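You operate a simulated robot arm through the tools that you are given. There is no shell and no other tool. Be economical: measure what you need, move in short steps, check, and stop when the job is done.

Carry out the task below with a simulated robot arm. There is one attempt and no reset: what you move stays moved.

TASK
Lock the short belt off and wipe out the crumb drawer at the belt's end.
Fine: switch off and lock first; use the blue cloth from the end shelf, drop it in the purple box, close the drawer. Where these are worked on the way, their far stop is far enough and under half their travel is too little: crumb drawer at the belt end. What is to be rubbed or washed off counts as gone when no trace of it is left.

Only the result counts: the job must be done as asked and must still hold three seconds after the hand-in. Knocking over, shifting, dropping, spilling or breaking anything else fails it. Flat cloth is picked up by pressing the open fingertips on it (5 to 10 N) and closing them slowly along it; thin cloth reads only 2 to 8 mm in the jaws.

THE ROBOT
A 7-joint arm with a two-finger parallel gripper on a trunk, on a base that drives. Base frame: it is fixed to the floor where the robot stands at the start and does not move with it; the origin is under the middle of the robot, x ahead of it, y to its left, z up. Readings come in mm, degrees, newtons and seconds.
With the tool pointing down near the work surface it reaches from about 320 to 780 mm from the robot's upright axis, wherever it stands. Its first joint turns from -166.0 to 166.0 degrees. Places, roughly: belt main switch [1800, -100, 1300]; belt switch lock [1900, 0, 1300]; cloth [2500, -250, 750]; crumb drawer at the belt end [2200, -400, 600]; purple box [2800, -500, 700]. Payload 3.91 kg.
Tool frame: the origin (TCP) lies between the finger pads and is the grasp point; the fingertips stand 30 mm ahead of it; z points along the fingers, y is the line along which they close. Largest opening 110 mm; finger width 20, thickness 10; the body of the gripper, 48 by 112 mm, starts 55 mm behind the TCP.
Orientation is told as [roll, pitch, yaw] about the base's x, y, z axes, in that order, counted from this pose: with the fingers straight down and closing along the base's y, the tool's x points along the base's -x, its y along +y and its z along -z.

THE INTERFACE
- The arm moves only by the tool arm_command. Its argument "moves" is a list of rows, each an object of numbers (a shift or turn left out is 0, a gripper value left out holds the last): "tx", "ty", "tz": the shift along the base's x, y, z in units of 30 mm (1.0 is 30 mm); "wx", "wy", "wz": the turn, a rotation vector about the base's x, y, z in units of 4 degrees (1.0 is 4 degrees). In form: [{"tx": .., "ty": .., "tz": .., "wx": .., "wy": .., "wz": ..}, ...]. A call has 1 to 8 rows; each row shifts and turns the commanded pose from where the row before left it. "jaw" is the gripper command, from -1 (shut) to 1 (fully open), values between in proportion, set as the call begins (left out, the last holds). A call with a number of a shift or a turn outside -1 to 1 is refused whole. Rows are played at 5 a second. More than 50 mm and 8.6 degrees between two rows, or a gripper value outside its range, and nothing of the call is played. Where a pose cannot be reached the arm comes as near as it can. A force on the tool above 40 N (or 10 N above the force at the start of the call, whichever is more), or a blocked arm, ends the call early, and 0.2 s more pass. The fingers move at their own pace (about 153 mm/s each) and stop on an object; they squeeze with about 32 N. The grip force told is the motor's: it shows also when the fingers shut on nothing. Time passes only in rows, and 0.2 s behind the last, so rows that do not move let the fingers close. It gives the time, the measured TCP pose, the force on the tool (base axes), the opening and the grip force at its end, in the units of the frame above (readings bear some noise), with the torque about the TCP (base axes, N m) and any sound that the robot's microphone picked up.
- Cameras (640 x 400 px; columns grow to the right, rows downward): "scene" is now at [9.4, 115.8, 1623.4]; the picture's right is [-0.36, -0.93, 0.00], its down [-0.21, 0.08, -0.98] and it looks along [0.91, -0.35, -0.22] (base axes); focal length 252 px, centre (320, 200). "wrist" rides on the gripper at [77, 7, -114] in the tool frame; the picture's right is [-0.09, 1.00, 0.00], its down [-0.80, -0.07, -0.59] and it looks along [-0.59, -0.05, 0.80] (tool axes); focal length 270 px, centre (320, 200). There is no depth. A picture from a camera that has moved, and an enlarged one, comes with that camera's place and axes in the base frame and with its lens.
- grab_frame(camera): a new picture of that camera. It takes no simulated time.
- raise_lower(by): slides the trunk up (or, below 0, down) by that many mm; the arm and the scene camera ride with it, the base frame stays. It gives what a move gives, with no picture.
- drive_base(legs): drives the robot by 1 to 6 legs, each [ahead, turn to the left] in mm and degrees, along the robot's own axes; the way and the turn of a leg run together, so that a leg with both is an arc; at most 1500 mm and 180 degrees a leg. The arm and the cameras ride along, it lands a little off, and it stops where it bumps. It gives what a move gives.
- head_to(pan, tilt): turns the head with the scene camera to pan (to the left, within 155 degrees either way) and tilt (down, from -29 to 69), counted from straight ahead of the robot. It gives what a move gives.
- enlarge(camera, box): a new picture of the part [left, top, right, bottom] of that camera's present view, enlarged. It takes no simulated time.
- close_job(): hands the job in; it is judged then, once.

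Go step by step. Nothing tells you exact positions but the pictures and the camera data: compare them with the known pose of the tool, close in by small moves and look again before you grip or let go. The budget is 120 turns and 82 pictures, counting those below and the enlarged ones. Unless the task says otherwise, let go and move clear before handing in, and close with one line.

The tools are called after "Emit:" as a command line: name --argument value ..., lists and objects as JSON in quotes. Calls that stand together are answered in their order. arm_command: Moves the arm, as the interface text tells. Its arguments: {"type":"object","properties":{"moves":{"type":"array","items":{"type":"object","properties":{"tx":{"type":"number"},"ty":{"type":"number"},"tz":{"type":"number"},"wx":{"type":"number"},"wy":{"type":"number"},"wz":{"type":"number"}}}},"jaw":{"type":"number"}},"required":["moves"]} The other tools are called the same way: raise_lower (by) slides the trunk up or down; drive_base (legs) drives the base; head_to (pan, tilt) turns the head that bears the scene camera; grab_frame (camera) takes a picture; enlarge (camera, box) takes an enlarged picture of a part of a camera's view; close_job () hands the job in.

At the start:

```text
t: 0.0
ee_pos: [405.0, -71.8, 1466.5]
tcp_rot: [0.0, -0.1, 0.0]
wrist_force: [0.0, 0.3, -0.6]
torque: [0.01, -0.01, 0.03]
finger_gap: 110.0
grasp_force: 0.1
trunk travel left (down, up): [-553.0, 57.0]
robot x, y, heading: [-1.5, -4.4, -0.0]
head pan, tilt: [-21.0, 12.8]
```

scene: 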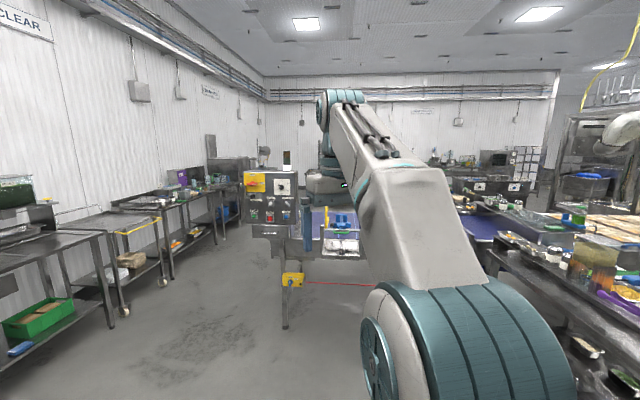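
wrist: 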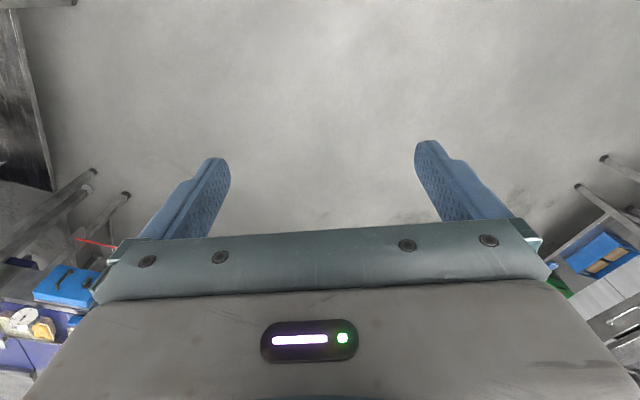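

I see a control panel with a yellow/red switch ahead, and the belt behind it. I'll enlarge the area around it first.

Emit:
enlarge --camera "scene" --box '[230, 140, 390, 300]'

```text
2.50 times, centred on (310, 220) of scene
camera zoom: at [9.4, 115.8, 1623.4], right [-0.36, -0.93, 0.0], down [-0.21, 0.08, -0.98], along [0.91, -0.35, -0.22], focal length 631 px, centre (345, 150)
```

zoom: 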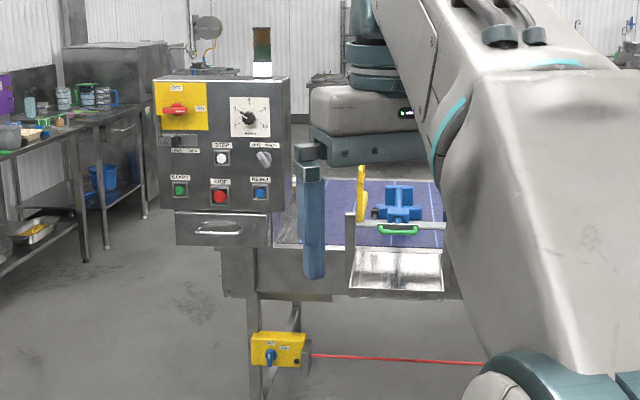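

The panel appears to be at x≈1800. I'll drive nearer and look again.

Emit:
drive_base --legs '[[900, 0]]'

Emit:
head_to --pan -5 --tilt 25

Emit:
grab_frame --camera "scene"

```text
t: 4.7
ee_pos: [1306.4, -34.2, 1465.5]
tcp_rot: [-0.1, -0.2, 2.4]
wrist_force: [-0.7, -0.9, 0.1]
torque: [-0.03, -0.03, -0.01]
finger_gap: 110.0
grasp_force: 0.0
trunk travel left (down, up): [-553.0, 57.0]
robot x, y, heading: [897.8, 18.7, 2.3]
head pan, tilt: [-21.0, 12.8]
```

```text
t: 5.5
ee_pos: [1307.2, -35.6, 1465.2]
tcp_rot: [0.0, -0.2, 2.4]
wrist_force: [1.2, -0.6, 0.4]
torque: [0.04, 0.01, -0.03]
finger_gap: 110.0
grasp_force: 0.0
trunk travel left (down, up): [-553.0, 57.0]
robot x, y, heading: [902.8, 17.2, 2.5]
head pan, tilt: [-5.0, 25.0]
```

```text
78 pictures are left
camera scene: at [906.9, 160.5, 1603.6], right [-0.05, -1.0, 0.0], down [-0.42, 0.02, -0.91], along [0.91, -0.04, -0.42], focal length 252 px, centre (320, 200)
```

scene: 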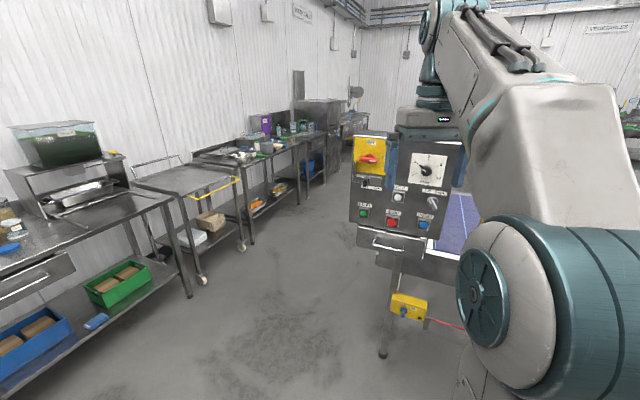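

Emit:
enlarge --camera "scene" --box '[340, 125, 480, 265]'

Emit:
grab_frame --camera "wrist"

```text
2.86 times, centred on (410, 195) of scene
camera zoom: at [906.9, 160.5, 1603.6], right [-0.05, -1.0, 0.0], down [-0.42, 0.02, -0.91], along [0.91, -0.04, -0.42], focal length 721 px, centre (63, 214)
```

zoom: 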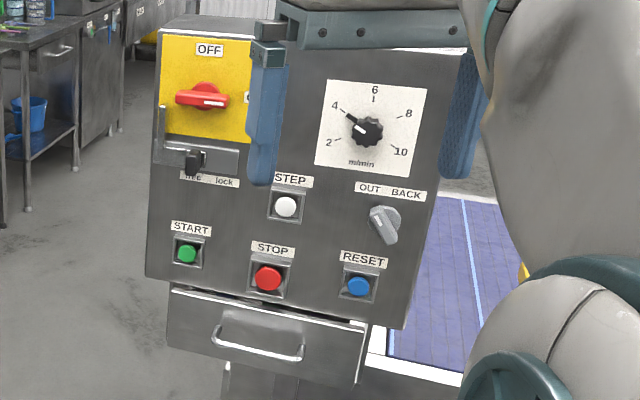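

```text
76 pictures are left
camera wrist: at [1229.7, -32.6, 1580.0], right [0.05, 1.0, 0.0], down [0.8, -0.04, 0.6], along [0.6, -0.03, -0.8], focal length 270 px, centre (320, 200)
```

wrist: 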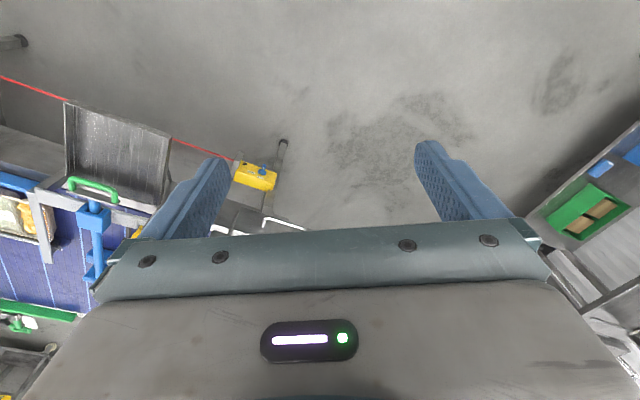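

Triangulating from the two views puts the switch handle at about (1850,-74,1338). The panel is vertical and turned so I approach along (0.92,-0.40). I'll drive to stand square in front of it.

Emit:
drive_base --legs '[[0, 26.5], [367, 0], [0, -52]]'

Emit:
head_to --pan 0 --tilt 25

Emit:
grab_frame --camera "scene"

```text
t: 11.4
ee_pos: [1538.9, -43.1, 1465.5]
tcp_rot: [0.0, -0.2, -23.4]
wrist_force: [0.1, -0.5, -0.4]
torque: [-0.01, -0.04, 0.0]
finger_gap: 109.9
grasp_force: 0.1
trunk travel left (down, up): [-553.0, 57.0]
robot x, y, heading: [1194.2, 188.4, -23.4]
head pan, tilt: [-5.0, 25.0]
```

```text
t: 12.1
ee_pos: [1540.6, -42.1, 1465.2]
tcp_rot: [0.0, -0.2, -23.4]
wrist_force: [0.2, -0.8, 0.2]
torque: [0.03, 0.01, 0.01]
finger_gap: 109.9
grasp_force: 0.0
trunk travel left (down, up): [-553.0, 57.0]
robot x, y, heading: [1196.1, 182.9, -23.2]
head pan, tilt: [0.0, 25.0]
```

```text
75 pictures are left
camera scene: at [1269.0, 314.9, 1603.6], right [-0.4, -0.92, 0.0], down [-0.39, 0.17, -0.91], along [0.83, -0.36, -0.42], focal length 252 px, centre (320, 200)
```

scene: 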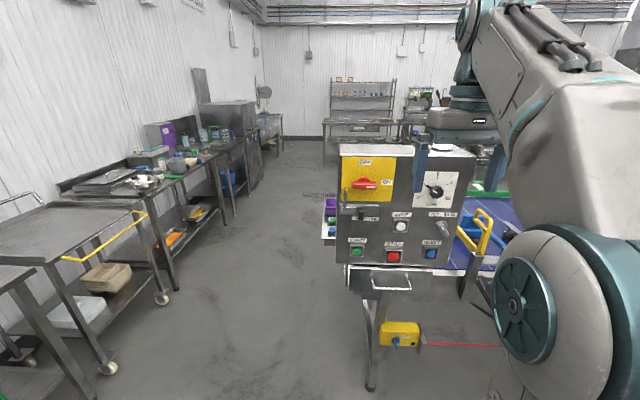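

The view is now square to the panel. I'll zoom on the switch and the lock.

Emit:
enlarge --camera "scene" --box '[332, 138, 412, 238]'

```text
4.00 times, centred on (372, 188) of scene
camera zoom: at [1269.0, 314.9, 1603.6], right [-0.4, -0.92, 0.0], down [-0.39, 0.17, -0.91], along [0.83, -0.36, -0.42], focal length 1009 px, centre (112, 248)
```

zoom: 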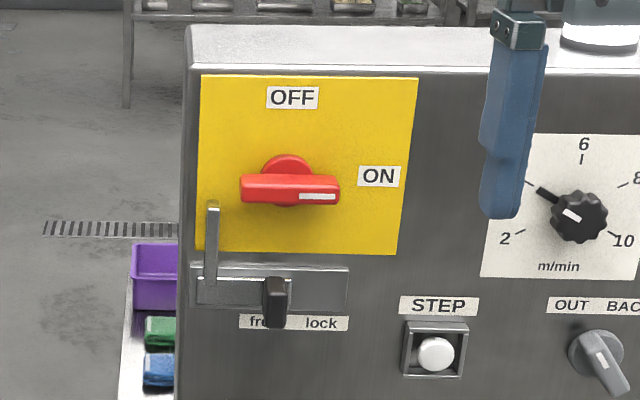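

The handle is horizontal and points to ON. Below it is a slide bolt with a black knob, marked free/lock. I'll turn the tool to point at the panel with the fingers closing vertically, and move to 130 mm in front of the handle.

Emit:
arm_command --moves '[{"tx": 0.26, "ty": 0.024, "tz": -0.182, "wx": -0.949, "wy": -0.376, "wz": 0.722}, {"tx": 0.26, "ty": 0.024, "tz": -0.182, "wx": -0.949, "wy": -0.376, "wz": 0.722}, {"tx": 0.26, "ty": 0.024, "tz": -0.182, "wx": -0.949, "wy": -0.376, "wz": 0.722}, {"tx": 0.26, "ty": 0.024, "tz": -0.182, "wx": -0.949, "wy": -0.376, "wz": 0.722}, {"tx": 0.26, "ty": 0.024, "tz": -0.182, "wx": -0.949, "wy": -0.376, "wz": 0.722}, {"tx": 0.26, "ty": 0.024, "tz": -0.182, "wx": -0.949, "wy": -0.376, "wz": 0.722}, {"tx": 0.26, "ty": 0.024, "tz": -0.182, "wx": -0.949, "wy": -0.376, "wz": 0.722}, {"tx": 0.26, "ty": 0.024, "tz": -0.182, "wx": -0.949, "wy": -0.376, "wz": 0.722}]'

Emit:
arm_command --moves '[{"tx": 0.26, "ty": 0.024, "tz": -0.182, "wx": -0.949, "wy": -0.376, "wz": 0.722}, {"tx": 0.26, "ty": 0.024, "tz": -0.182, "wx": -0.949, "wy": -0.376, "wz": 0.722}, {"tx": 0.26, "ty": 0.024, "tz": -0.182, "wx": -0.949, "wy": -0.376, "wz": 0.722}, {"tx": 0.26, "ty": 0.024, "tz": -0.182, "wx": -0.949, "wy": -0.376, "wz": 0.722}, {"tx": 0.26, "ty": 0.024, "tz": -0.182, "wx": -0.949, "wy": -0.376, "wz": 0.722}, {"tx": 0.26, "ty": 0.024, "tz": -0.182, "wx": -0.949, "wy": -0.376, "wz": 0.722}, {"tx": 0.26, "ty": 0.024, "tz": -0.182, "wx": -0.949, "wy": -0.376, "wz": 0.722}, {"tx": 0.26, "ty": 0.024, "tz": -0.182, "wx": -0.949, "wy": -0.376, "wz": 0.722}]'

Emit:
arm_command --moves '[{"tx": 0.26, "ty": 0.024, "tz": -0.182, "wx": -0.949, "wy": -0.376, "wz": 0.722}, {"tx": 0.26, "ty": 0.024, "tz": -0.182, "wx": -0.949, "wy": -0.376, "wz": 0.722}, {"tx": 0.26, "ty": 0.024, "tz": -0.182, "wx": -0.949, "wy": -0.376, "wz": 0.722}, {"tx": 0.26, "ty": 0.024, "tz": -0.182, "wx": -0.949, "wy": -0.376, "wz": 0.722}, {"tx": 0.26, "ty": 0.024, "tz": -0.182, "wx": -0.949, "wy": -0.376, "wz": 0.722}, {"tx": 0.26, "ty": 0.024, "tz": -0.182, "wx": -0.949, "wy": -0.376, "wz": 0.722}, {"tx": 0.26, "ty": 0.024, "tz": -0.182, "wx": -0.949, "wy": -0.376, "wz": 0.722}, {"tx": 0.26, "ty": 0.024, "tz": -0.182, "wx": -0.949, "wy": -0.376, "wz": 0.722}]'

Emit:
grab_frame --camera "wrist"

Emit:
enlarge --camera "scene" --box '[300, 120, 460, 260]'

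```text
t: 13.9
ee_pos: [1601.5, -35.9, 1421.2]
tcp_rot: [-28.3, -17.2, 4.9]
wrist_force: [-1.3, 0.2, 0.0]
torque: [0.02, 0.03, 0.01]
finger_gap: 109.8
grasp_force: 0.2
trunk travel left (down, up): [-553.0, 57.0]
robot x, y, heading: [1193.1, 185.3, -23.1]
head pan, tilt: [0.0, 25.0]
```

```text
t: 15.7
ee_pos: [1666.1, -30.9, 1376.8]
tcp_rot: [-62.2, -17.0, 38.9]
wrist_force: [0.4, 0.4, 0.1]
torque: [0.0, 0.01, -0.01]
finger_gap: 110.0
grasp_force: 0.0
trunk travel left (down, up): [-553.0, 57.0]
robot x, y, heading: [1192.7, 182.4, -23.2]
head pan, tilt: [0.0, 25.0]
```

```text
t: 17.5
ee_pos: [1722.6, -26.8, 1335.5]
tcp_rot: [-89.9, -0.5, 66.2]
wrist_force: [1.0, 2.0, -0.2]
torque: [0.02, -0.02, -0.2]
finger_gap: 110.0
grasp_force: 0.0
out of reach, approached as far as the arm can: row 8
trunk travel left (down, up): [-553.0, 57.0]
robot x, y, heading: [1201.5, 182.6, -23.4]
head pan, tilt: [0.0, 25.0]
```

```text
73 pictures are left
camera wrist: at [1587.6, -51.1, 1329.7], right [0.04, 0.09, -1.0], down [-0.22, 0.97, 0.08], along [0.97, 0.22, 0.05], focal length 270 px, centre (320, 200)
```

wrist: 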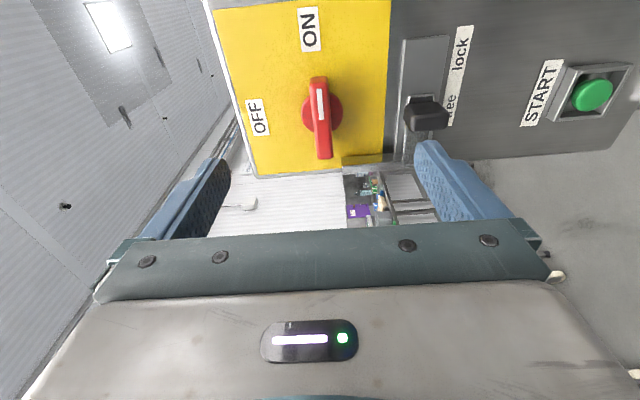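

```text
2.86 times, centred on (380, 190) of scene
camera zoom: at [1268.1, 313.0, 1603.8], right [-0.4, -0.92, 0.0], down [-0.39, 0.17, -0.91], along [0.83, -0.36, -0.42], focal length 721 px, centre (149, 229)
```

zoom: 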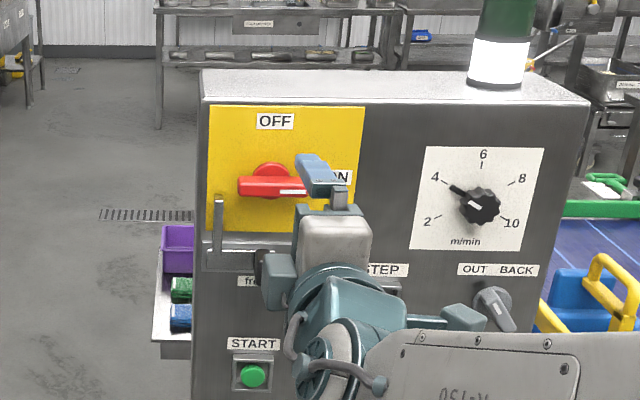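

The wrist view confirms the handle at (1846,-75,1334). I'll narrow the jaw and close in.

Emit:
arm_command --moves '[{"tx": 0.46, "ty": -0.2}, {"tx": 0.46, "ty": -0.2}, {"tx": 0.46, "ty": -0.2}, {"tx": 0.46, "ty": -0.2}, {"tx": 0.46, "ty": -0.2}, {"tx": 0.46, "ty": -0.2}]' --jaw 0.3

Emit:
grab_frame --camera "wrist"

Emit:
enlarge --camera "scene" --box '[320, 130, 420, 230]'

```text
t: 18.9
ee_pos: [1807.9, -62.9, 1336.5]
tcp_rot: [-90.0, 0.1, 66.8]
wrist_force: [-0.1, -0.2, 0.1]
torque: [-0.02, -0.01, 0.0]
finger_gap: 71.5
grasp_force: 0.0
trunk travel left (down, up): [-553.0, 57.0]
robot x, y, heading: [1197.5, 185.7, -23.3]
head pan, tilt: [0.0, 25.0]
```

```text
71 pictures are left
camera wrist: at [1673.5, -88.7, 1330.3], right [0.03, 0.08, -1.0], down [-0.23, 0.97, 0.07], along [0.97, 0.23, 0.05], focal length 270 px, centre (320, 200)
```

wrist: 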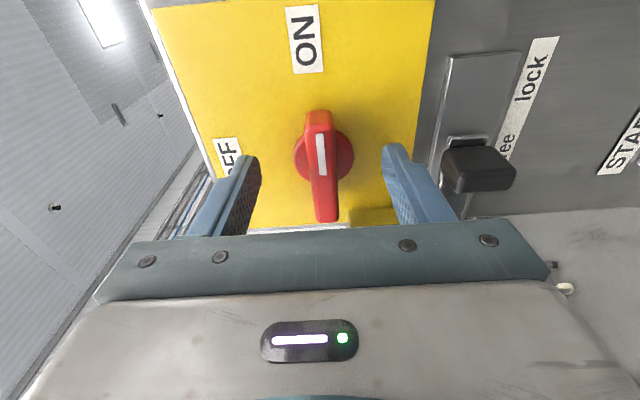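

```text
4.00 times, centred on (370, 180) of scene
camera zoom: at [1269.3, 314.0, 1603.6], right [-0.4, -0.92, 0.0], down [-0.39, 0.17, -0.91], along [0.83, -0.36, -0.42], focal length 1009 px, centre (120, 280)
```

zoom: 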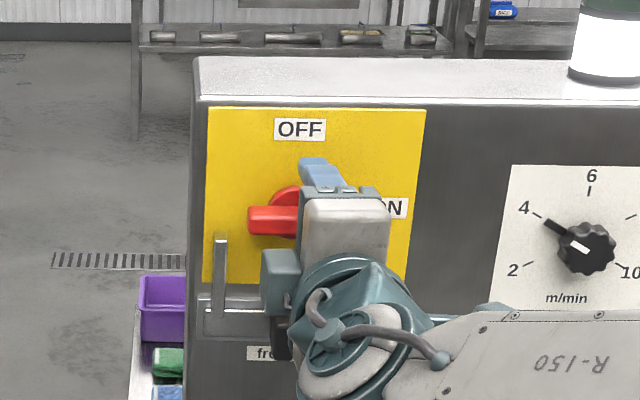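

Emit:
arm_command --moves '[{"tx": 0.3, "ty": -0.05}, {"tx": 0.3, "ty": -0.06}, {"tx": 0.3, "ty": -0.08}, {}]'

Emit:
grab_frame --camera "wrist"

```text
t: 19.9
ee_pos: [1830.1, -66.9, 1336.0]
tcp_rot: [-90.2, 0.1, 66.9]
wrist_force: [-18.9, 6.6, -1.4]
torque: [0.28, 0.81, -0.27]
finger_gap: 72.2
grasp_force: 0.6
trunk travel left (down, up): [-553.0, 57.0]
robot x, y, heading: [1195.2, 181.4, -23.4]
head pan, tilt: [0.0, 25.0]
```

```text
69 pictures are left
camera wrist: at [1695.3, -92.4, 1329.5], right [0.04, 0.08, -1.0], down [-0.23, 0.97, 0.07], along [0.97, 0.23, 0.05], focal length 270 px, centre (320, 200)
```

wrist: 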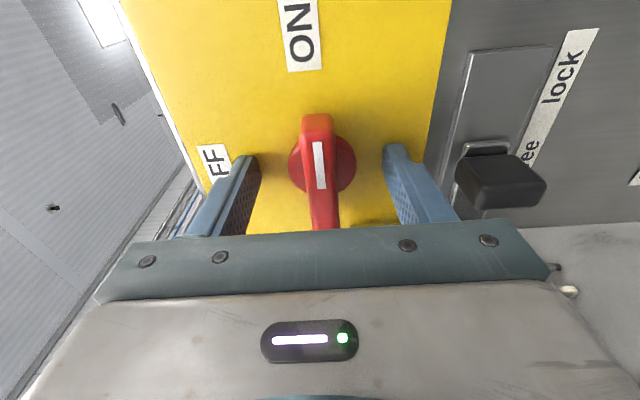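

The fingertips have touched the panel face. I'll back off about 15 mm and close on the handle bar.

Emit:
arm_command --moves '[{"tx": -0.46, "ty": 0.2}, {}]'

Emit:
arm_command --moves '[{}, {}, {}]' --jaw -1

Emit:
grab_frame --camera "wrist"

```text
t: 20.5
ee_pos: [1820.3, -61.3, 1335.9]
tcp_rot: [-90.0, 0.2, 66.7]
wrist_force: [0.6, -0.1, -0.3]
torque: [-0.01, 0.03, -0.01]
finger_gap: 71.6
grasp_force: 0.0
trunk travel left (down, up): [-553.0, 57.0]
robot x, y, heading: [1196.2, 187.0, -23.4]
head pan, tilt: [0.0, 25.0]
```

```text
t: 21.3
ee_pos: [1820.4, -61.5, 1334.9]
tcp_rot: [-90.0, 0.1, 66.9]
wrist_force: [-3.9, 1.9, -9.2]
torque: [0.06, 0.11, -0.37]
finger_gap: 15.6
grasp_force: 45.5
trunk travel left (down, up): [-553.0, 57.0]
robot x, y, heading: [1196.2, 188.2, -23.2]
head pan, tilt: [0.0, 25.0]
```

```text
68 pictures are left
camera wrist: at [1684.6, -87.4, 1328.8], right [0.03, 0.08, -1.0], down [-0.23, 0.97, 0.07], along [0.97, 0.23, 0.05], focal length 270 px, centre (320, 200)
```

wrist: 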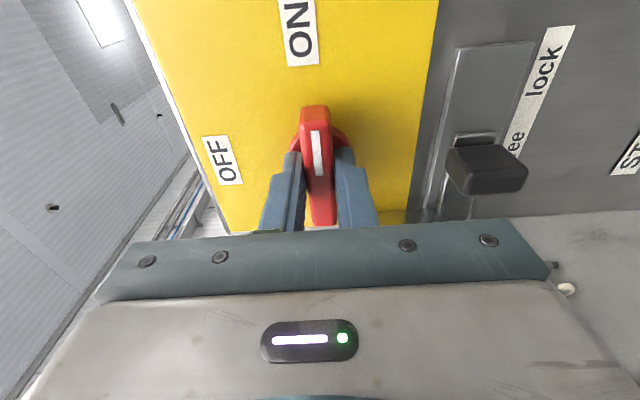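

Gripped on the bar (15.6 mm). Now I'll turn it counter-clockwise toward OFF.

Emit:
arm_command --moves '[{"wx": -0.918, "wy": 0.397}, {"wx": -0.918, "wy": 0.397}, {"wx": -0.918, "wy": 0.397}, {"wx": -0.918, "wy": 0.397}, {"wx": -0.918, "wy": 0.397}, {"wx": -0.918, "wy": 0.397}]'

Emit:
enlarge --camera "scene" --box '[320, 130, 420, 230]'

```text
t: 22.7
ee_pos: [1819.8, -61.2, 1335.6]
tcp_rot: [-89.8, 24.2, 67.0]
wrist_force: [-14.7, 4.2, -19.6]
torque: [0.8, 1.6, 0.42]
finger_gap: 16.1
grasp_force: 45.1
trunk travel left (down, up): [-553.0, 57.0]
robot x, y, heading: [1194.9, 181.9, -23.3]
head pan, tilt: [0.0, 25.0]
```

```text
4.00 times, centred on (370, 180) of scene
camera zoom: at [1268.1, 314.9, 1603.5], right [-0.4, -0.92, 0.0], down [-0.39, 0.17, -0.91], along [0.83, -0.36, -0.42], focal length 1009 px, centre (120, 280)
```

zoom: 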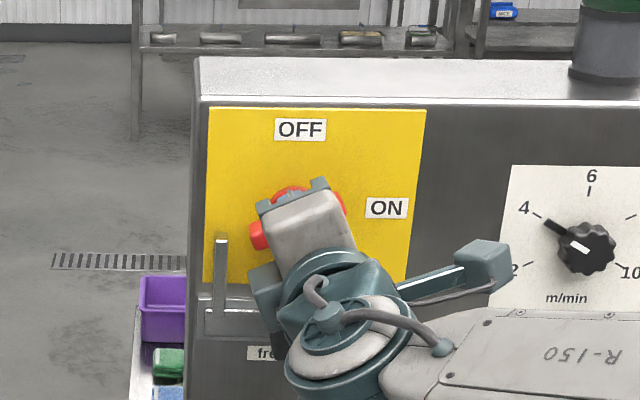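

It's turning. I'll continue with a slight lowering to relieve the side force.

Emit:
arm_command --moves '[{"wx": -0.918, "wy": 0.397, "tz": -0.05}, {"wx": -0.918, "wy": 0.397, "tz": -0.05}, {"wx": -0.918, "wy": 0.397}, {"wx": -0.918, "wy": 0.397}, {"wx": -0.918, "wy": 0.397}, {"wx": -0.918, "wy": 0.397}, {"wx": -0.918, "wy": 0.397}, {"wx": -0.918, "wy": 0.397}]'

Emit:
arm_command --moves '[{"wx": -0.918, "wy": 0.397}, {"wx": -0.918, "wy": 0.397}, {"wx": -0.918, "wy": 0.397}, {"wx": -0.918, "wy": 0.397}, {"wx": -0.918, "wy": 0.397}, {"wx": -0.918, "wy": 0.397}, {"wx": -0.918, "wy": 0.397}, {"wx": -0.918, "wy": 0.397}]'

Emit:
grab_frame --camera "wrist"

```text
t: 24.5
ee_pos: [1820.1, -60.7, 1335.5]
tcp_rot: [-90.0, 56.2, 66.7]
wrist_force: [0.4, 2.3, 13.7]
torque: [0.66, 1.23, -0.19]
finger_gap: 16.8
grasp_force: 45.2
trunk travel left (down, up): [-553.0, 57.0]
robot x, y, heading: [1192.2, 186.0, -23.2]
head pan, tilt: [0.0, 25.0]
```

```text
t: 26.3
ee_pos: [1819.9, -60.6, 1336.6]
tcp_rot: [-87.8, 88.3, 68.8]
wrist_force: [6.6, 4.1, 27.7]
torque: [0.08, 0.16, -0.87]
finger_gap: 16.8
grasp_force: 44.9
trunk travel left (down, up): [-553.0, 57.0]
robot x, y, heading: [1198.5, 184.3, -23.4]
head pan, tilt: [0.0, 25.0]
```

```text
66 pictures are left
camera wrist: at [1712.3, -23.3, 1413.0], right [-0.39, -0.91, -0.12], down [-0.51, 0.32, -0.8], along [0.77, -0.25, -0.59], focal length 270 px, centre (320, 200)
```

wrist: 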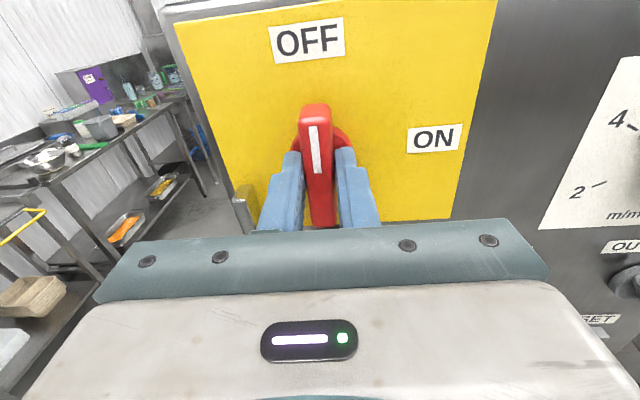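

The handle points to OFF. I'll give it a last small turn, then release and retreat.

Emit:
arm_command --moves '[{"wx": -0.459, "wy": 0.199}, {}]'

Emit:
arm_command --moves '[{}, {}]' --jaw -0.3

Emit:
arm_command --moves '[{"tx": -0.6, "ty": 0.26}, {"tx": -0.6, "ty": 0.26}, {"tx": -0.6, "ty": 0.26}, {"tx": -0.6, "ty": 0.26}, {"tx": -0.6, "ty": 0.26}]'

Emit:
grab_frame --camera "wrist"

```text
t: 26.9
ee_pos: [1819.3, -59.7, 1335.9]
tcp_rot: [54.6, 89.8, -148.6]
wrist_force: [5.6, 4.5, 24.3]
torque: [0.57, -0.34, -0.91]
finger_gap: 16.9
grasp_force: 45.6
trunk travel left (down, up): [-553.0, 57.0]
robot x, y, heading: [1201.0, 181.7, -23.2]
head pan, tilt: [0.0, 25.0]
```

```text
t: 27.5
ee_pos: [1820.2, -62.5, 1334.1]
tcp_rot: [20.6, 89.5, 177.2]
wrist_force: [0.4, -0.5, -0.4]
torque: [0.02, 0.02, 0.02]
finger_gap: 38.3
grasp_force: 0.1
trunk travel left (down, up): [-553.0, 57.0]
robot x, y, heading: [1194.6, 179.1, -23.6]
head pan, tilt: [0.0, 25.0]
```

```text
t: 28.7
ee_pos: [1728.8, -21.9, 1334.4]
tcp_rot: [35.7, 89.7, -167.7]
wrist_force: [-0.5, 0.6, 0.9]
torque: [-0.01, -0.01, 0.0]
finger_gap: 38.6
grasp_force: 0.0
trunk travel left (down, up): [-553.0, 57.0]
robot x, y, heading: [1195.9, 186.8, -23.6]
head pan, tilt: [0.0, 25.0]
```

```text
65 pictures are left
camera wrist: at [1622.2, 16.4, 1412.4], right [-0.4, -0.91, -0.08], down [-0.52, 0.3, -0.8], along [0.76, -0.27, -0.6], focal length 270 px, centre (320, 200)
```

wrist: 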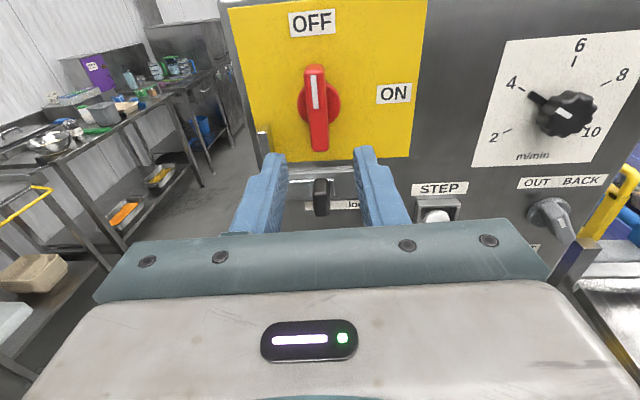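

The switch is OFF. I triangulate the slide knob at about (1846,-63,1240). I'll move down in front of it and look.

Emit:
arm_command --moves '[{"tx": 0.02, "ty": 0.05, "tz": -0.53}, {"tx": 0.02, "ty": 0.05, "tz": -0.53}, {"tx": 0.02, "ty": 0.05, "tz": -0.53}, {"tx": 0.02, "ty": 0.05, "tz": -0.53}, {"tx": 0.02, "ty": 0.05, "tz": -0.53}, {"tx": 0.02, "ty": 0.05, "tz": -0.53}]'

Emit:
arm_command --moves '[{"tx": 0.46, "ty": -0.2}, {"tx": 0.46, "ty": -0.2}, {"tx": 0.46, "ty": -0.2}, {"tx": 0.46, "ty": -0.2}]'

Emit:
grab_frame --camera "wrist"

```text
t: 30.1
ee_pos: [1734.2, -15.1, 1238.7]
tcp_rot: [26.7, 89.7, -176.8]
wrist_force: [1.1, -0.3, -0.2]
torque: [-0.01, -0.03, 0.0]
finger_gap: 38.7
grasp_force: 0.0
trunk travel left (down, up): [-553.0, 57.0]
robot x, y, heading: [1197.7, 181.5, -23.4]
head pan, tilt: [0.0, 25.0]
```

```text
t: 31.1
ee_pos: [1790.1, -38.1, 1240.1]
tcp_rot: [32.0, 89.6, -171.4]
wrist_force: [-0.3, 0.0, 0.5]
torque: [-0.01, 0.01, 0.03]
finger_gap: 38.5
grasp_force: 0.1
trunk travel left (down, up): [-553.0, 57.0]
robot x, y, heading: [1191.6, 182.1, -23.5]
head pan, tilt: [0.0, 25.0]
```

```text
64 pictures are left
camera wrist: at [1683.9, 0.4, 1317.3], right [-0.4, -0.91, -0.08], down [-0.52, 0.3, -0.8], along [0.76, -0.27, -0.6], focal length 270 px, centre (320, 200)
```

wrist: 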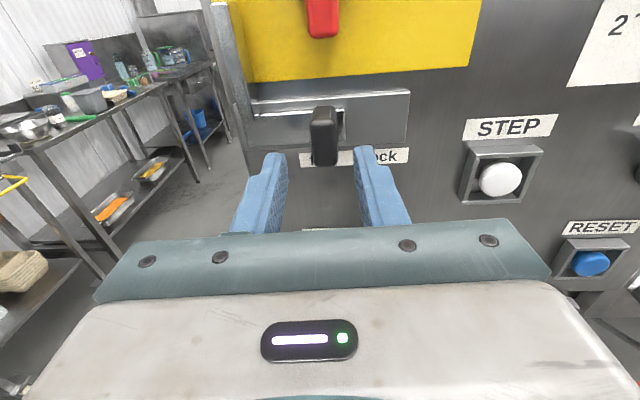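

Emit:
arm_command --moves '[{"tx": 0.37, "ty": -0.16}, {"tx": 0.37, "ty": -0.16}, {"tx": 0.3, "ty": -0.13}, {}]'

Emit:
grab_frame --camera "wrist"

```text
t: 32.1
ee_pos: [1820.7, -50.5, 1239.6]
tcp_rot: [28.9, 89.7, -174.3]
wrist_force: [0.2, 0.2, -0.1]
torque: [0.02, -0.01, 0.04]
finger_gap: 38.7
grasp_force: 0.1
trunk travel left (down, up): [-553.0, 57.0]
robot x, y, heading: [1194.3, 184.2, -23.5]
head pan, tilt: [0.0, 25.0]
```

```text
63 pictures are left
camera wrist: at [1714.5, -12.0, 1317.1], right [-0.4, -0.91, -0.09], down [-0.52, 0.3, -0.8], along [0.76, -0.27, -0.6], focal length 270 px, centre (320, 200)
```

wrist: 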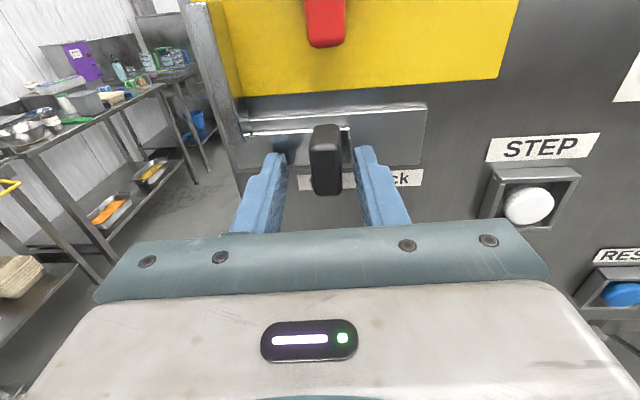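

The knob is between the fingers. I'll close and slide it right.

Emit:
arm_command --moves '[{}, {}, {}]' --jaw -1

Emit:
arm_command --moves '[{"tx": -0.106, "ty": -0.245}, {"tx": -0.106, "ty": -0.245}, {"tx": -0.106, "ty": -0.245}, {"tx": -0.106, "ty": -0.245}, {"tx": -0.106, "ty": -0.245}, {}]'

Emit:
grab_frame --camera "wrist"

```text
t: 32.9
ee_pos: [1819.7, -55.1, 1239.5]
tcp_rot: [5.0, 89.8, 161.4]
wrist_force: [-5.5, -14.0, -0.5]
torque: [0.05, 0.08, -1.65]
finger_gap: 16.8
grasp_force: 45.3
trunk travel left (down, up): [-553.0, 57.0]
robot x, y, heading: [1198.4, 188.7, -23.6]
head pan, tilt: [0.0, 25.0]
```

```text
t: 34.3
ee_pos: [1804.0, -86.1, 1239.6]
tcp_rot: [30.1, 89.8, -173.0]
wrist_force: [-3.1, 4.8, -5.4]
torque: [0.32, -0.22, -1.05]
finger_gap: 17.2
grasp_force: 45.2
trunk travel left (down, up): [-553.0, 57.0]
robot x, y, heading: [1198.8, 184.9, -23.3]
head pan, tilt: [0.0, 25.0]
```

```text
62 pictures are left
camera wrist: at [1697.3, -47.5, 1317.1], right [-0.39, -0.92, -0.09], down [-0.52, 0.3, -0.8], along [0.76, -0.27, -0.6], focal length 270 px, centre (320, 200)
```

wrist: 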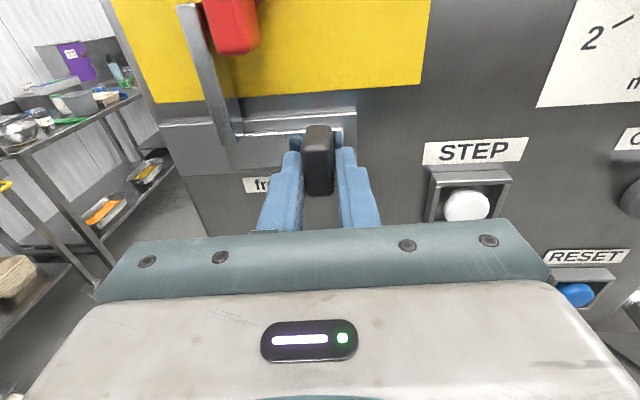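

It slid about 35 mm. I'll continue to the stop.

Emit:
arm_command --moves '[{"tx": -0.06, "ty": -0.138}, {"tx": -0.06, "ty": -0.138}, {"tx": -0.06, "ty": -0.138}, {"tx": -0.06, "ty": -0.138}, {}]'

Emit:
grab_frame --camera "wrist"

```text
t: 35.2
ee_pos: [1804.2, -86.8, 1239.6]
tcp_rot: [37.3, 89.5, -164.5]
wrist_force: [12.6, 14.6, -3.0]
torque: [0.14, -0.81, -0.68]
finger_gap: 17.7
grasp_force: 45.0
trunk travel left (down, up): [-553.0, 57.0]
robot x, y, heading: [1193.0, 184.5, -22.4]
head pan, tilt: [0.0, 25.0]
stopped in row 4: the force on the tool passed its limit (the readings are from after the stop); the commanded pose is now the measured one
```

```text
61 pictures are left
camera wrist: at [1696.2, -50.9, 1317.4], right [-0.37, -0.93, -0.08], down [-0.53, 0.28, -0.8], along [0.76, -0.25, -0.6], focal length 270 px, centre (320, 200)
```

wrist: 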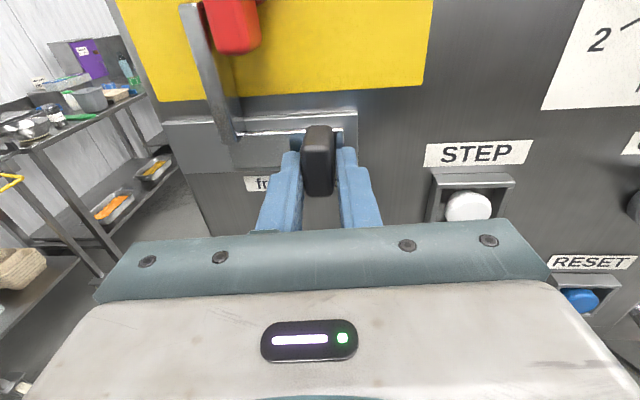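

It hit the stop, so the bolt is locked. I'll release, back off and check.

Emit:
arm_command --moves '[{}, {}]' --jaw -0.3

Emit:
arm_command --moves '[{"tx": -0.8, "ty": 0.346}, {"tx": -0.8, "ty": 0.346}, {"tx": -0.8, "ty": 0.346}, {"tx": -0.8, "ty": 0.346}, {"tx": -0.8, "ty": 0.346}]'

Emit:
head_to --pan 5 --tilt 25

Emit:
grab_frame --camera "wrist"

Emit:
grab_frame --camera "scene"

```text
t: 35.8
ee_pos: [1800.9, -92.4, 1239.9]
tcp_rot: [32.5, 89.5, -170.0]
wrist_force: [0.5, 0.4, 0.8]
torque: [-0.01, -0.03, 0.01]
finger_gap: 38.4
grasp_force: 0.1
trunk travel left (down, up): [-553.0, 57.0]
robot x, y, heading: [1195.6, 184.0, -23.3]
head pan, tilt: [0.0, 25.0]
```

```text
t: 37.0
ee_pos: [1680.5, -39.8, 1238.9]
tcp_rot: [39.2, 89.6, -162.9]
wrist_force: [0.2, -0.4, 0.3]
torque: [0.0, 0.0, 0.02]
finger_gap: 38.6
grasp_force: 0.0
trunk travel left (down, up): [-553.0, 57.0]
robot x, y, heading: [1199.8, 183.1, -22.8]
head pan, tilt: [0.0, 25.0]
```

```text
t: 37.7
ee_pos: [1681.6, -40.1, 1238.0]
tcp_rot: [37.5, 89.6, -164.8]
wrist_force: [0.5, 0.5, 0.5]
torque: [-0.01, 0.05, 0.02]
finger_gap: 38.7
grasp_force: 0.1
trunk travel left (down, up): [-553.0, 57.0]
robot x, y, heading: [1195.6, 183.7, -22.9]
head pan, tilt: [5.0, 25.0]
```

```text
60 pictures are left
camera wrist: at [1574.3, -2.0, 1315.5], right [-0.38, -0.92, -0.08], down [-0.53, 0.29, -0.8], along [0.76, -0.26, -0.6], focal length 270 px, centre (320, 200)
```

wrist: 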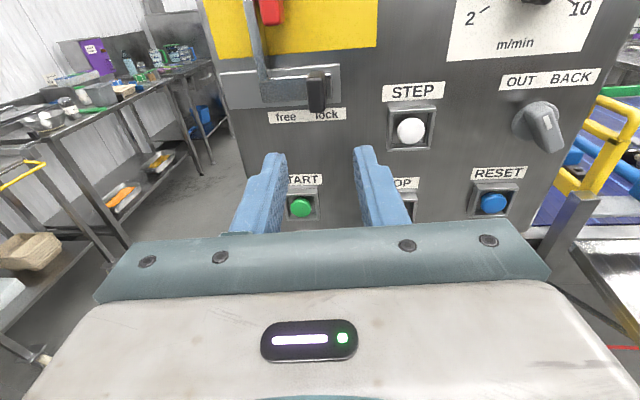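

```text
59 pictures are left
camera scene: at [1270.5, 323.2, 1603.6], right [-0.31, -0.95, 0.0], down [-0.4, 0.13, -0.91], along [0.86, -0.28, -0.42], focal length 252 px, centre (320, 200)
```

scene: 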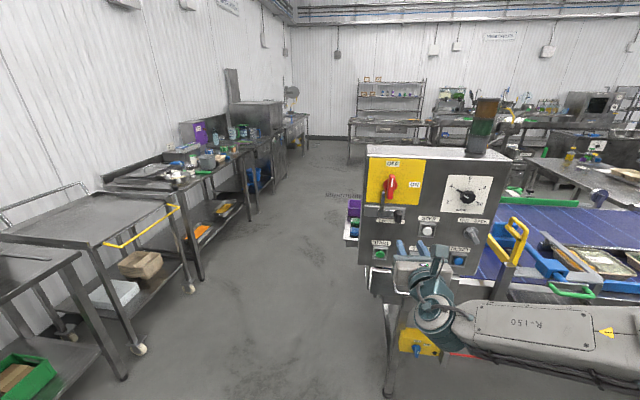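

Switch off and locked. The shelf with cloths and the purple box lies behind the panel on the belt's left side, so I'll drive round the left of the panel.

Emit:
drive_base --legs '[[0, 34.5], [1076, 0]]'

Emit:
head_to --pan -75 --tilt 40

Emit:
grab_frame --camera "scene"

```text
t: 44.8
ee_pos: [2775.8, 467.2, 1238.2]
tcp_rot: [36.0, 89.7, -132.7]
wrist_force: [0.4, 1.0, -0.1]
torque: [0.0, 0.03, -0.03]
finger_gap: 38.8
grasp_force: 0.1
trunk travel left (down, up): [-553.0, 57.0]
robot x, y, heading: [2250.4, 383.2, 10.7]
head pan, tilt: [5.0, 25.0]
```

```text
t: 46.3
ee_pos: [2776.2, 466.6, 1236.0]
tcp_rot: [37.0, 89.7, -131.7]
wrist_force: [0.6, -0.3, -0.3]
torque: [0.01, 0.03, -0.02]
finger_gap: 38.5
grasp_force: 0.1
trunk travel left (down, up): [-553.0, 57.0]
robot x, y, heading: [2249.2, 381.3, 11.0]
head pan, tilt: [-75.0, 40.0]
```

```text
58 pictures are left
camera scene: at [2180.6, 438.8, 1580.3], right [-0.9, -0.44, 0.0], down [-0.28, 0.58, -0.77], along [0.33, -0.69, -0.64], focal length 252 px, centre (320, 200)
```

scene: 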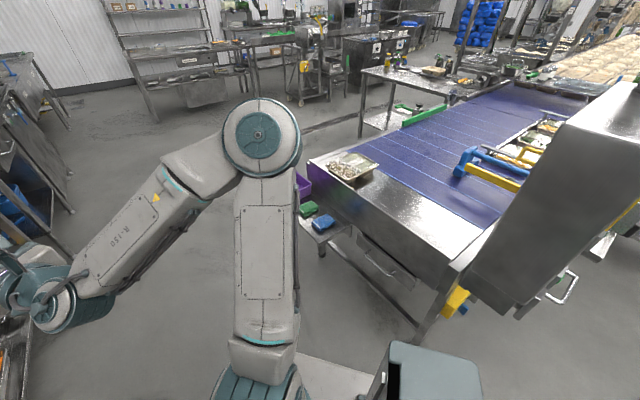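

I see the belt end with a drawer handle below it, and a small side shelf with green and blue cloths and the purple box. Zooming in.

Emit:
enlarge --camera "scene" --box '[290, 130, 490, 330]'

```text
2.00 times, centred on (390, 230) of scene
camera zoom: at [2180.6, 438.8, 1580.3], right [-0.9, -0.44, 0.0], down [-0.28, 0.58, -0.77], along [0.33, -0.69, -0.64], focal length 504 px, centre (180, 140)
```

zoom: 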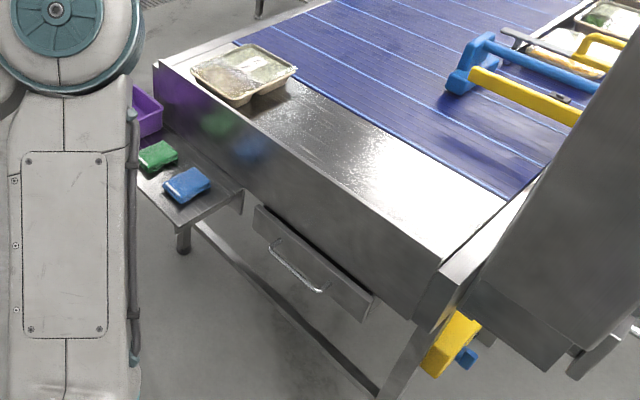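

The belt end face points along (0.40,0.92). I'll stand in front of it so that the drawer, cloth and box are all within reach.

Emit:
drive_base --legs '[[0, -41], [360, 0], [0, -72]]'

Emit:
head_to --pan 0 --tilt 50

Emit:
grab_frame --camera "scene"

Emit:
grab_frame --camera "wrist"

```text
t: 53.7
ee_pos: [2408.1, -309.0, 1236.9]
tcp_rot: [37.8, 89.7, 114.2]
wrist_force: [0.2, -0.6, 0.4]
torque: [-0.01, 0.01, -0.03]
finger_gap: 38.6
grasp_force: 0.1
trunk travel left (down, up): [-553.0, 57.0]
robot x, y, heading: [2553.1, 200.4, -104.1]
head pan, tilt: [-75.0, 40.0]
```

```text
t: 55.2
ee_pos: [2408.5, -308.7, 1237.7]
tcp_rot: [38.4, 89.6, 114.9]
wrist_force: [-0.4, 0.0, 0.5]
torque: [-0.01, 0.0, 0.03]
finger_gap: 38.6
grasp_force: 0.1
trunk travel left (down, up): [-553.0, 57.0]
robot x, y, heading: [2561.1, 207.1, -104.1]
head pan, tilt: [0.0, 50.0]
```

```text
56 pictures are left
camera scene: at [2700.3, 166.5, 1566.1], right [-0.97, 0.24, 0.0], down [0.19, 0.74, -0.64], along [-0.16, -0.62, -0.77], focal length 252 px, centre (320, 200)
```

scene: 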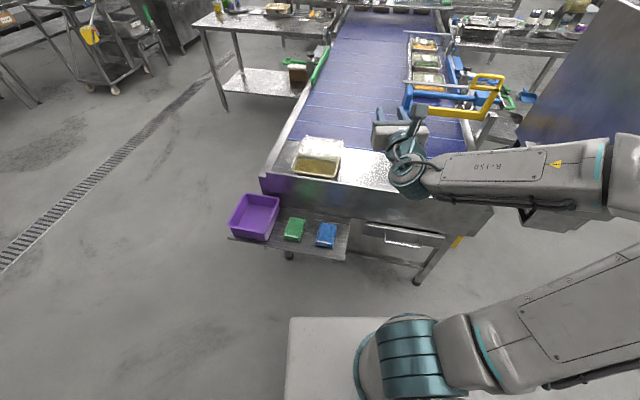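

```text
55 pictures are left
camera wrist: at [2429.9, -196.5, 1315.5], right [-0.97, 0.23, -0.08], down [0.21, 0.57, -0.8], along [-0.14, -0.79, -0.6], focal length 270 px, centre (320, 200)
```

wrist: 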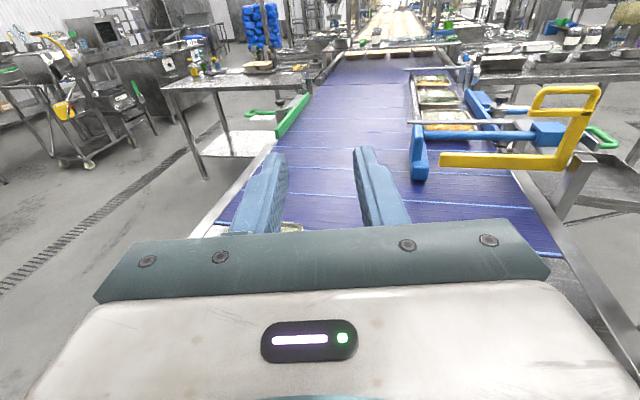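

Everything is in view. Zooming on shelf and drawer.

Emit:
enlarge --camera "scene" --box '[220, 170, 460, 290]'

```text
2.67 times, centred on (340, 230) of scene
camera zoom: at [2700.3, 166.5, 1566.1], right [-0.97, 0.24, 0.0], down [0.19, 0.74, -0.64], along [-0.16, -0.62, -0.77], focal length 673 px, centre (267, 120)
```

zoom: 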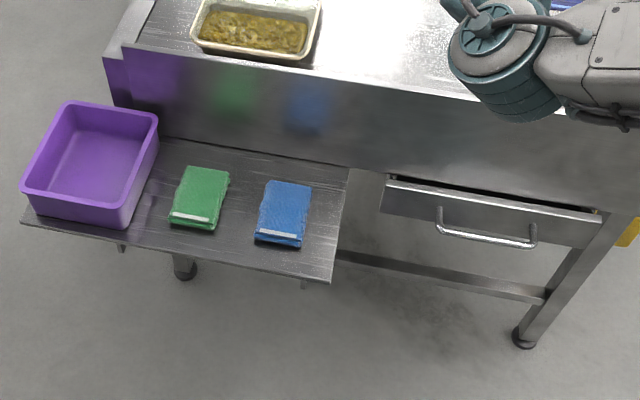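

The drawer handle is at about (2241,-260,668), the blue cloth at (2540,-355,702) and the box at (2800,-490). I'll back off 100 mm to leave room for pulling, then reorient the tool: pointing at the drawer, rolled 90°, pitched 30° down.

Emit:
drive_base --legs '[[-100, 0]]'

Emit:
arm_command --moves '[{"tx": -0.554, "ty": 0.371, "wz": -0.83}, {"tx": -0.554, "ty": 0.371, "wz": -0.83}, {"tx": -0.554, "ty": 0.371, "wz": -0.83}, {"tx": -0.554, "ty": 0.371, "wx": -0.425, "wy": -0.983}, {"tx": -0.554, "ty": 0.371, "wx": -0.425, "wy": -0.983}, {"tx": -0.554, "ty": 0.371, "wx": -0.425, "wy": -0.983}, {"tx": -0.554, "ty": 0.371, "wx": -0.425, "wy": -0.983}, {"tx": -0.554, "ty": 0.371, "wx": -0.425, "wy": -0.983}]'

Emit:
arm_command --moves '[{"wx": -0.425, "wy": -0.983}, {"wx": -0.425, "wy": -0.983}, {"wx": -0.425, "wy": -0.983}, {"wx": -0.425, "wy": -0.983}, {"wx": -0.425, "wy": -0.983}, {"wx": -0.425, "wy": -0.983}, {"wx": -0.425, "wy": -0.983}, {"wx": -0.425, "wy": -0.983}]'

Emit:
arm_command --moves '[{"wx": -0.425, "wy": -0.983}, {"wx": -0.425, "wy": -0.983}, {"wx": -0.425, "wy": -0.983}, {"wx": -0.425, "wy": -0.983}, {"wx": -0.425, "wy": -0.983}, {"wx": -0.425, "wy": -0.983}, {"wx": -0.425, "wy": -0.983}, {"wx": -0.425, "wy": -0.983}]'

Emit:
arm_command --moves '[{"wx": 0.86, "wy": -0.372}, {"wx": 0.86, "wy": -0.372}, {"wx": 0.86, "wy": -0.372}, {"wx": 0.86, "wy": -0.372}, {"wx": 0.86, "wy": -0.372}, {"wx": 0.86, "wy": -0.372}, {"wx": 0.86, "wy": -0.372}, {"wx": 0.86, "wy": -0.372}]'

Emit:
raise_lower --by -400

Emit:
grab_frame --camera "wrist"

Emit:
grab_frame --camera "scene"

```text
t: 56.3
ee_pos: [2433.1, -211.0, 1238.3]
tcp_rot: [43.6, 89.5, 119.9]
wrist_force: [-0.7, 0.2, -1.0]
torque: [-0.01, 0.0, 0.01]
finger_gap: 38.4
grasp_force: 0.1
trunk travel left (down, up): [-553.0, 57.0]
robot x, y, heading: [2579.3, 300.1, -104.1]
head pan, tilt: [0.0, 50.0]
```

```text
t: 58.1
ee_pos: [2300.2, -121.0, 1238.5]
tcp_rot: [-89.1, 68.9, -22.7]
wrist_force: [-0.6, 0.6, -0.1]
torque: [0.01, 0.02, 0.01]
finger_gap: 38.4
grasp_force: 0.1
trunk travel left (down, up): [-553.0, 57.0]
robot x, y, heading: [2579.0, 302.6, -104.0]
head pan, tilt: [0.0, 50.0]
```

```text
t: 59.9
ee_pos: [2300.0, -122.3, 1237.4]
tcp_rot: [-89.6, 34.5, -23.2]
wrist_force: [1.1, 0.1, -0.3]
torque: [0.02, 0.03, -0.01]
finger_gap: 38.5
grasp_force: 0.0
trunk travel left (down, up): [-553.0, 57.0]
robot x, y, heading: [2581.3, 303.3, -104.1]
head pan, tilt: [0.0, 50.0]
```

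```text
t: 61.7
ee_pos: [2301.2, -121.5, 1237.2]
tcp_rot: [-89.8, 0.2, -23.1]
wrist_force: [-0.1, -0.6, -0.6]
torque: [0.01, 0.05, 0.0]
finger_gap: 38.4
grasp_force: 0.1
trunk travel left (down, up): [-553.0, 57.0]
robot x, y, heading: [2580.3, 303.5, -103.9]
head pan, tilt: [0.0, 50.0]
```

```text
t: 63.5
ee_pos: [2300.5, -121.6, 1237.7]
tcp_rot: [-59.9, 0.1, -22.9]
wrist_force: [0.0, -1.2, -0.6]
torque: [-0.01, 0.01, 0.01]
finger_gap: 38.7
grasp_force: 0.1
trunk travel left (down, up): [-553.0, 57.0]
robot x, y, heading: [2584.1, 303.6, -104.0]
head pan, tilt: [0.0, 50.0]
```

```text
t: 67.4
ee_pos: [2299.3, -121.5, 838.2]
tcp_rot: [-60.0, 0.1, -23.0]
wrist_force: [-0.5, -0.2, -0.3]
torque: [-0.02, 0.02, 0.03]
finger_gap: 38.6
grasp_force: 0.1
trunk travel left (down, up): [-153.0, 457.0]
robot x, y, heading: [2576.5, 303.6, -104.2]
head pan, tilt: [0.0, 50.0]
```

```text
53 pictures are left
camera wrist: at [2270.0, 2.0, 889.6], right [0.27, 0.43, -0.86], down [0.92, 0.13, 0.36], along [0.26, -0.9, -0.36], focal length 270 px, centre (320, 200)
```

wrist: 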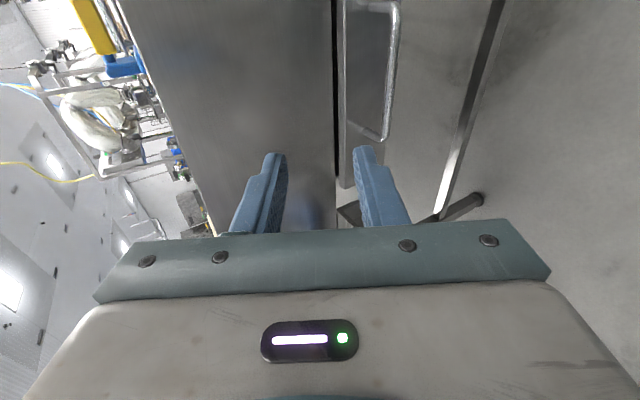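

```text
52 pictures are left
camera scene: at [2724.9, 264.5, 1166.1], right [-0.97, 0.24, 0.0], down [0.19, 0.74, -0.64], along [-0.16, -0.62, -0.77], focal length 252 px, centre (320, 200)
```

scene: 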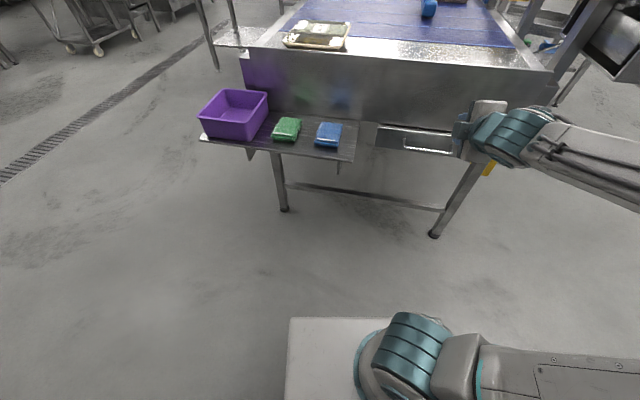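

The handle bar refines to about (2240,-260,661). I'll move to a pre-grasp pose 90 mm back along the tool axis.

Emit:
arm_command --moves '[{"tx": -0.155, "ty": -0.372, "tz": -0.733}, {"tx": -0.155, "ty": -0.372, "tz": -0.733}, {"tx": -0.155, "ty": -0.372, "tz": -0.733}, {"tx": -0.155, "ty": -0.372, "tz": -0.733}, {"tx": -0.155, "ty": -0.372, "tz": -0.733}, {"tx": -0.155, "ty": -0.372, "tz": -0.733}]'

Emit:
grab_frame --camera "wrist"

Emit:
enlarge --camera "scene" --box '[350, 80, 510, 200]'

```text
t: 68.8
ee_pos: [2271.2, -190.4, 704.8]
tcp_rot: [-59.9, 0.1, -23.0]
wrist_force: [0.4, 0.1, 0.4]
torque: [-0.02, 0.03, -0.02]
finger_gap: 38.7
grasp_force: 0.1
trunk travel left (down, up): [-153.0, 457.0]
robot x, y, heading: [2581.2, 302.4, -104.3]
head pan, tilt: [0.0, 50.0]
```

```text
51 pictures are left
camera wrist: at [2241.5, -66.2, 757.4], right [0.27, 0.43, -0.86], down [0.93, 0.13, 0.36], along [0.26, -0.9, -0.36], focal length 270 px, centre (320, 200)
```

wrist: 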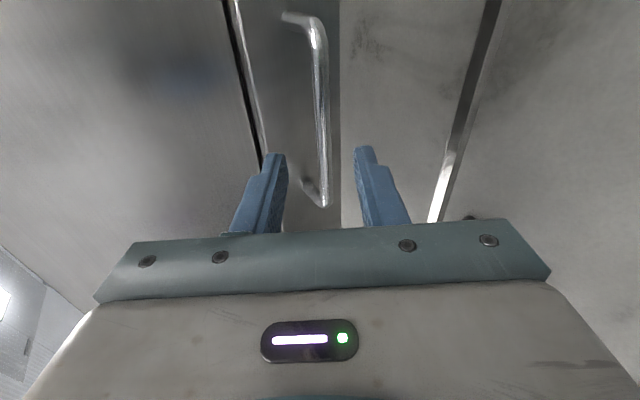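

```text
3.33 times, centred on (430, 140) of scene
camera zoom: at [2725.1, 264.7, 1166.1], right [-0.97, 0.24, 0.0], down [0.19, 0.74, -0.64], along [-0.16, -0.62, -0.77], focal length 841 px, centre (-47, 400)
```

zoom: 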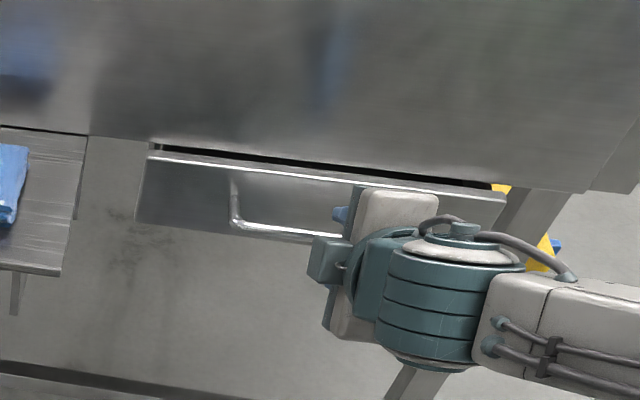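

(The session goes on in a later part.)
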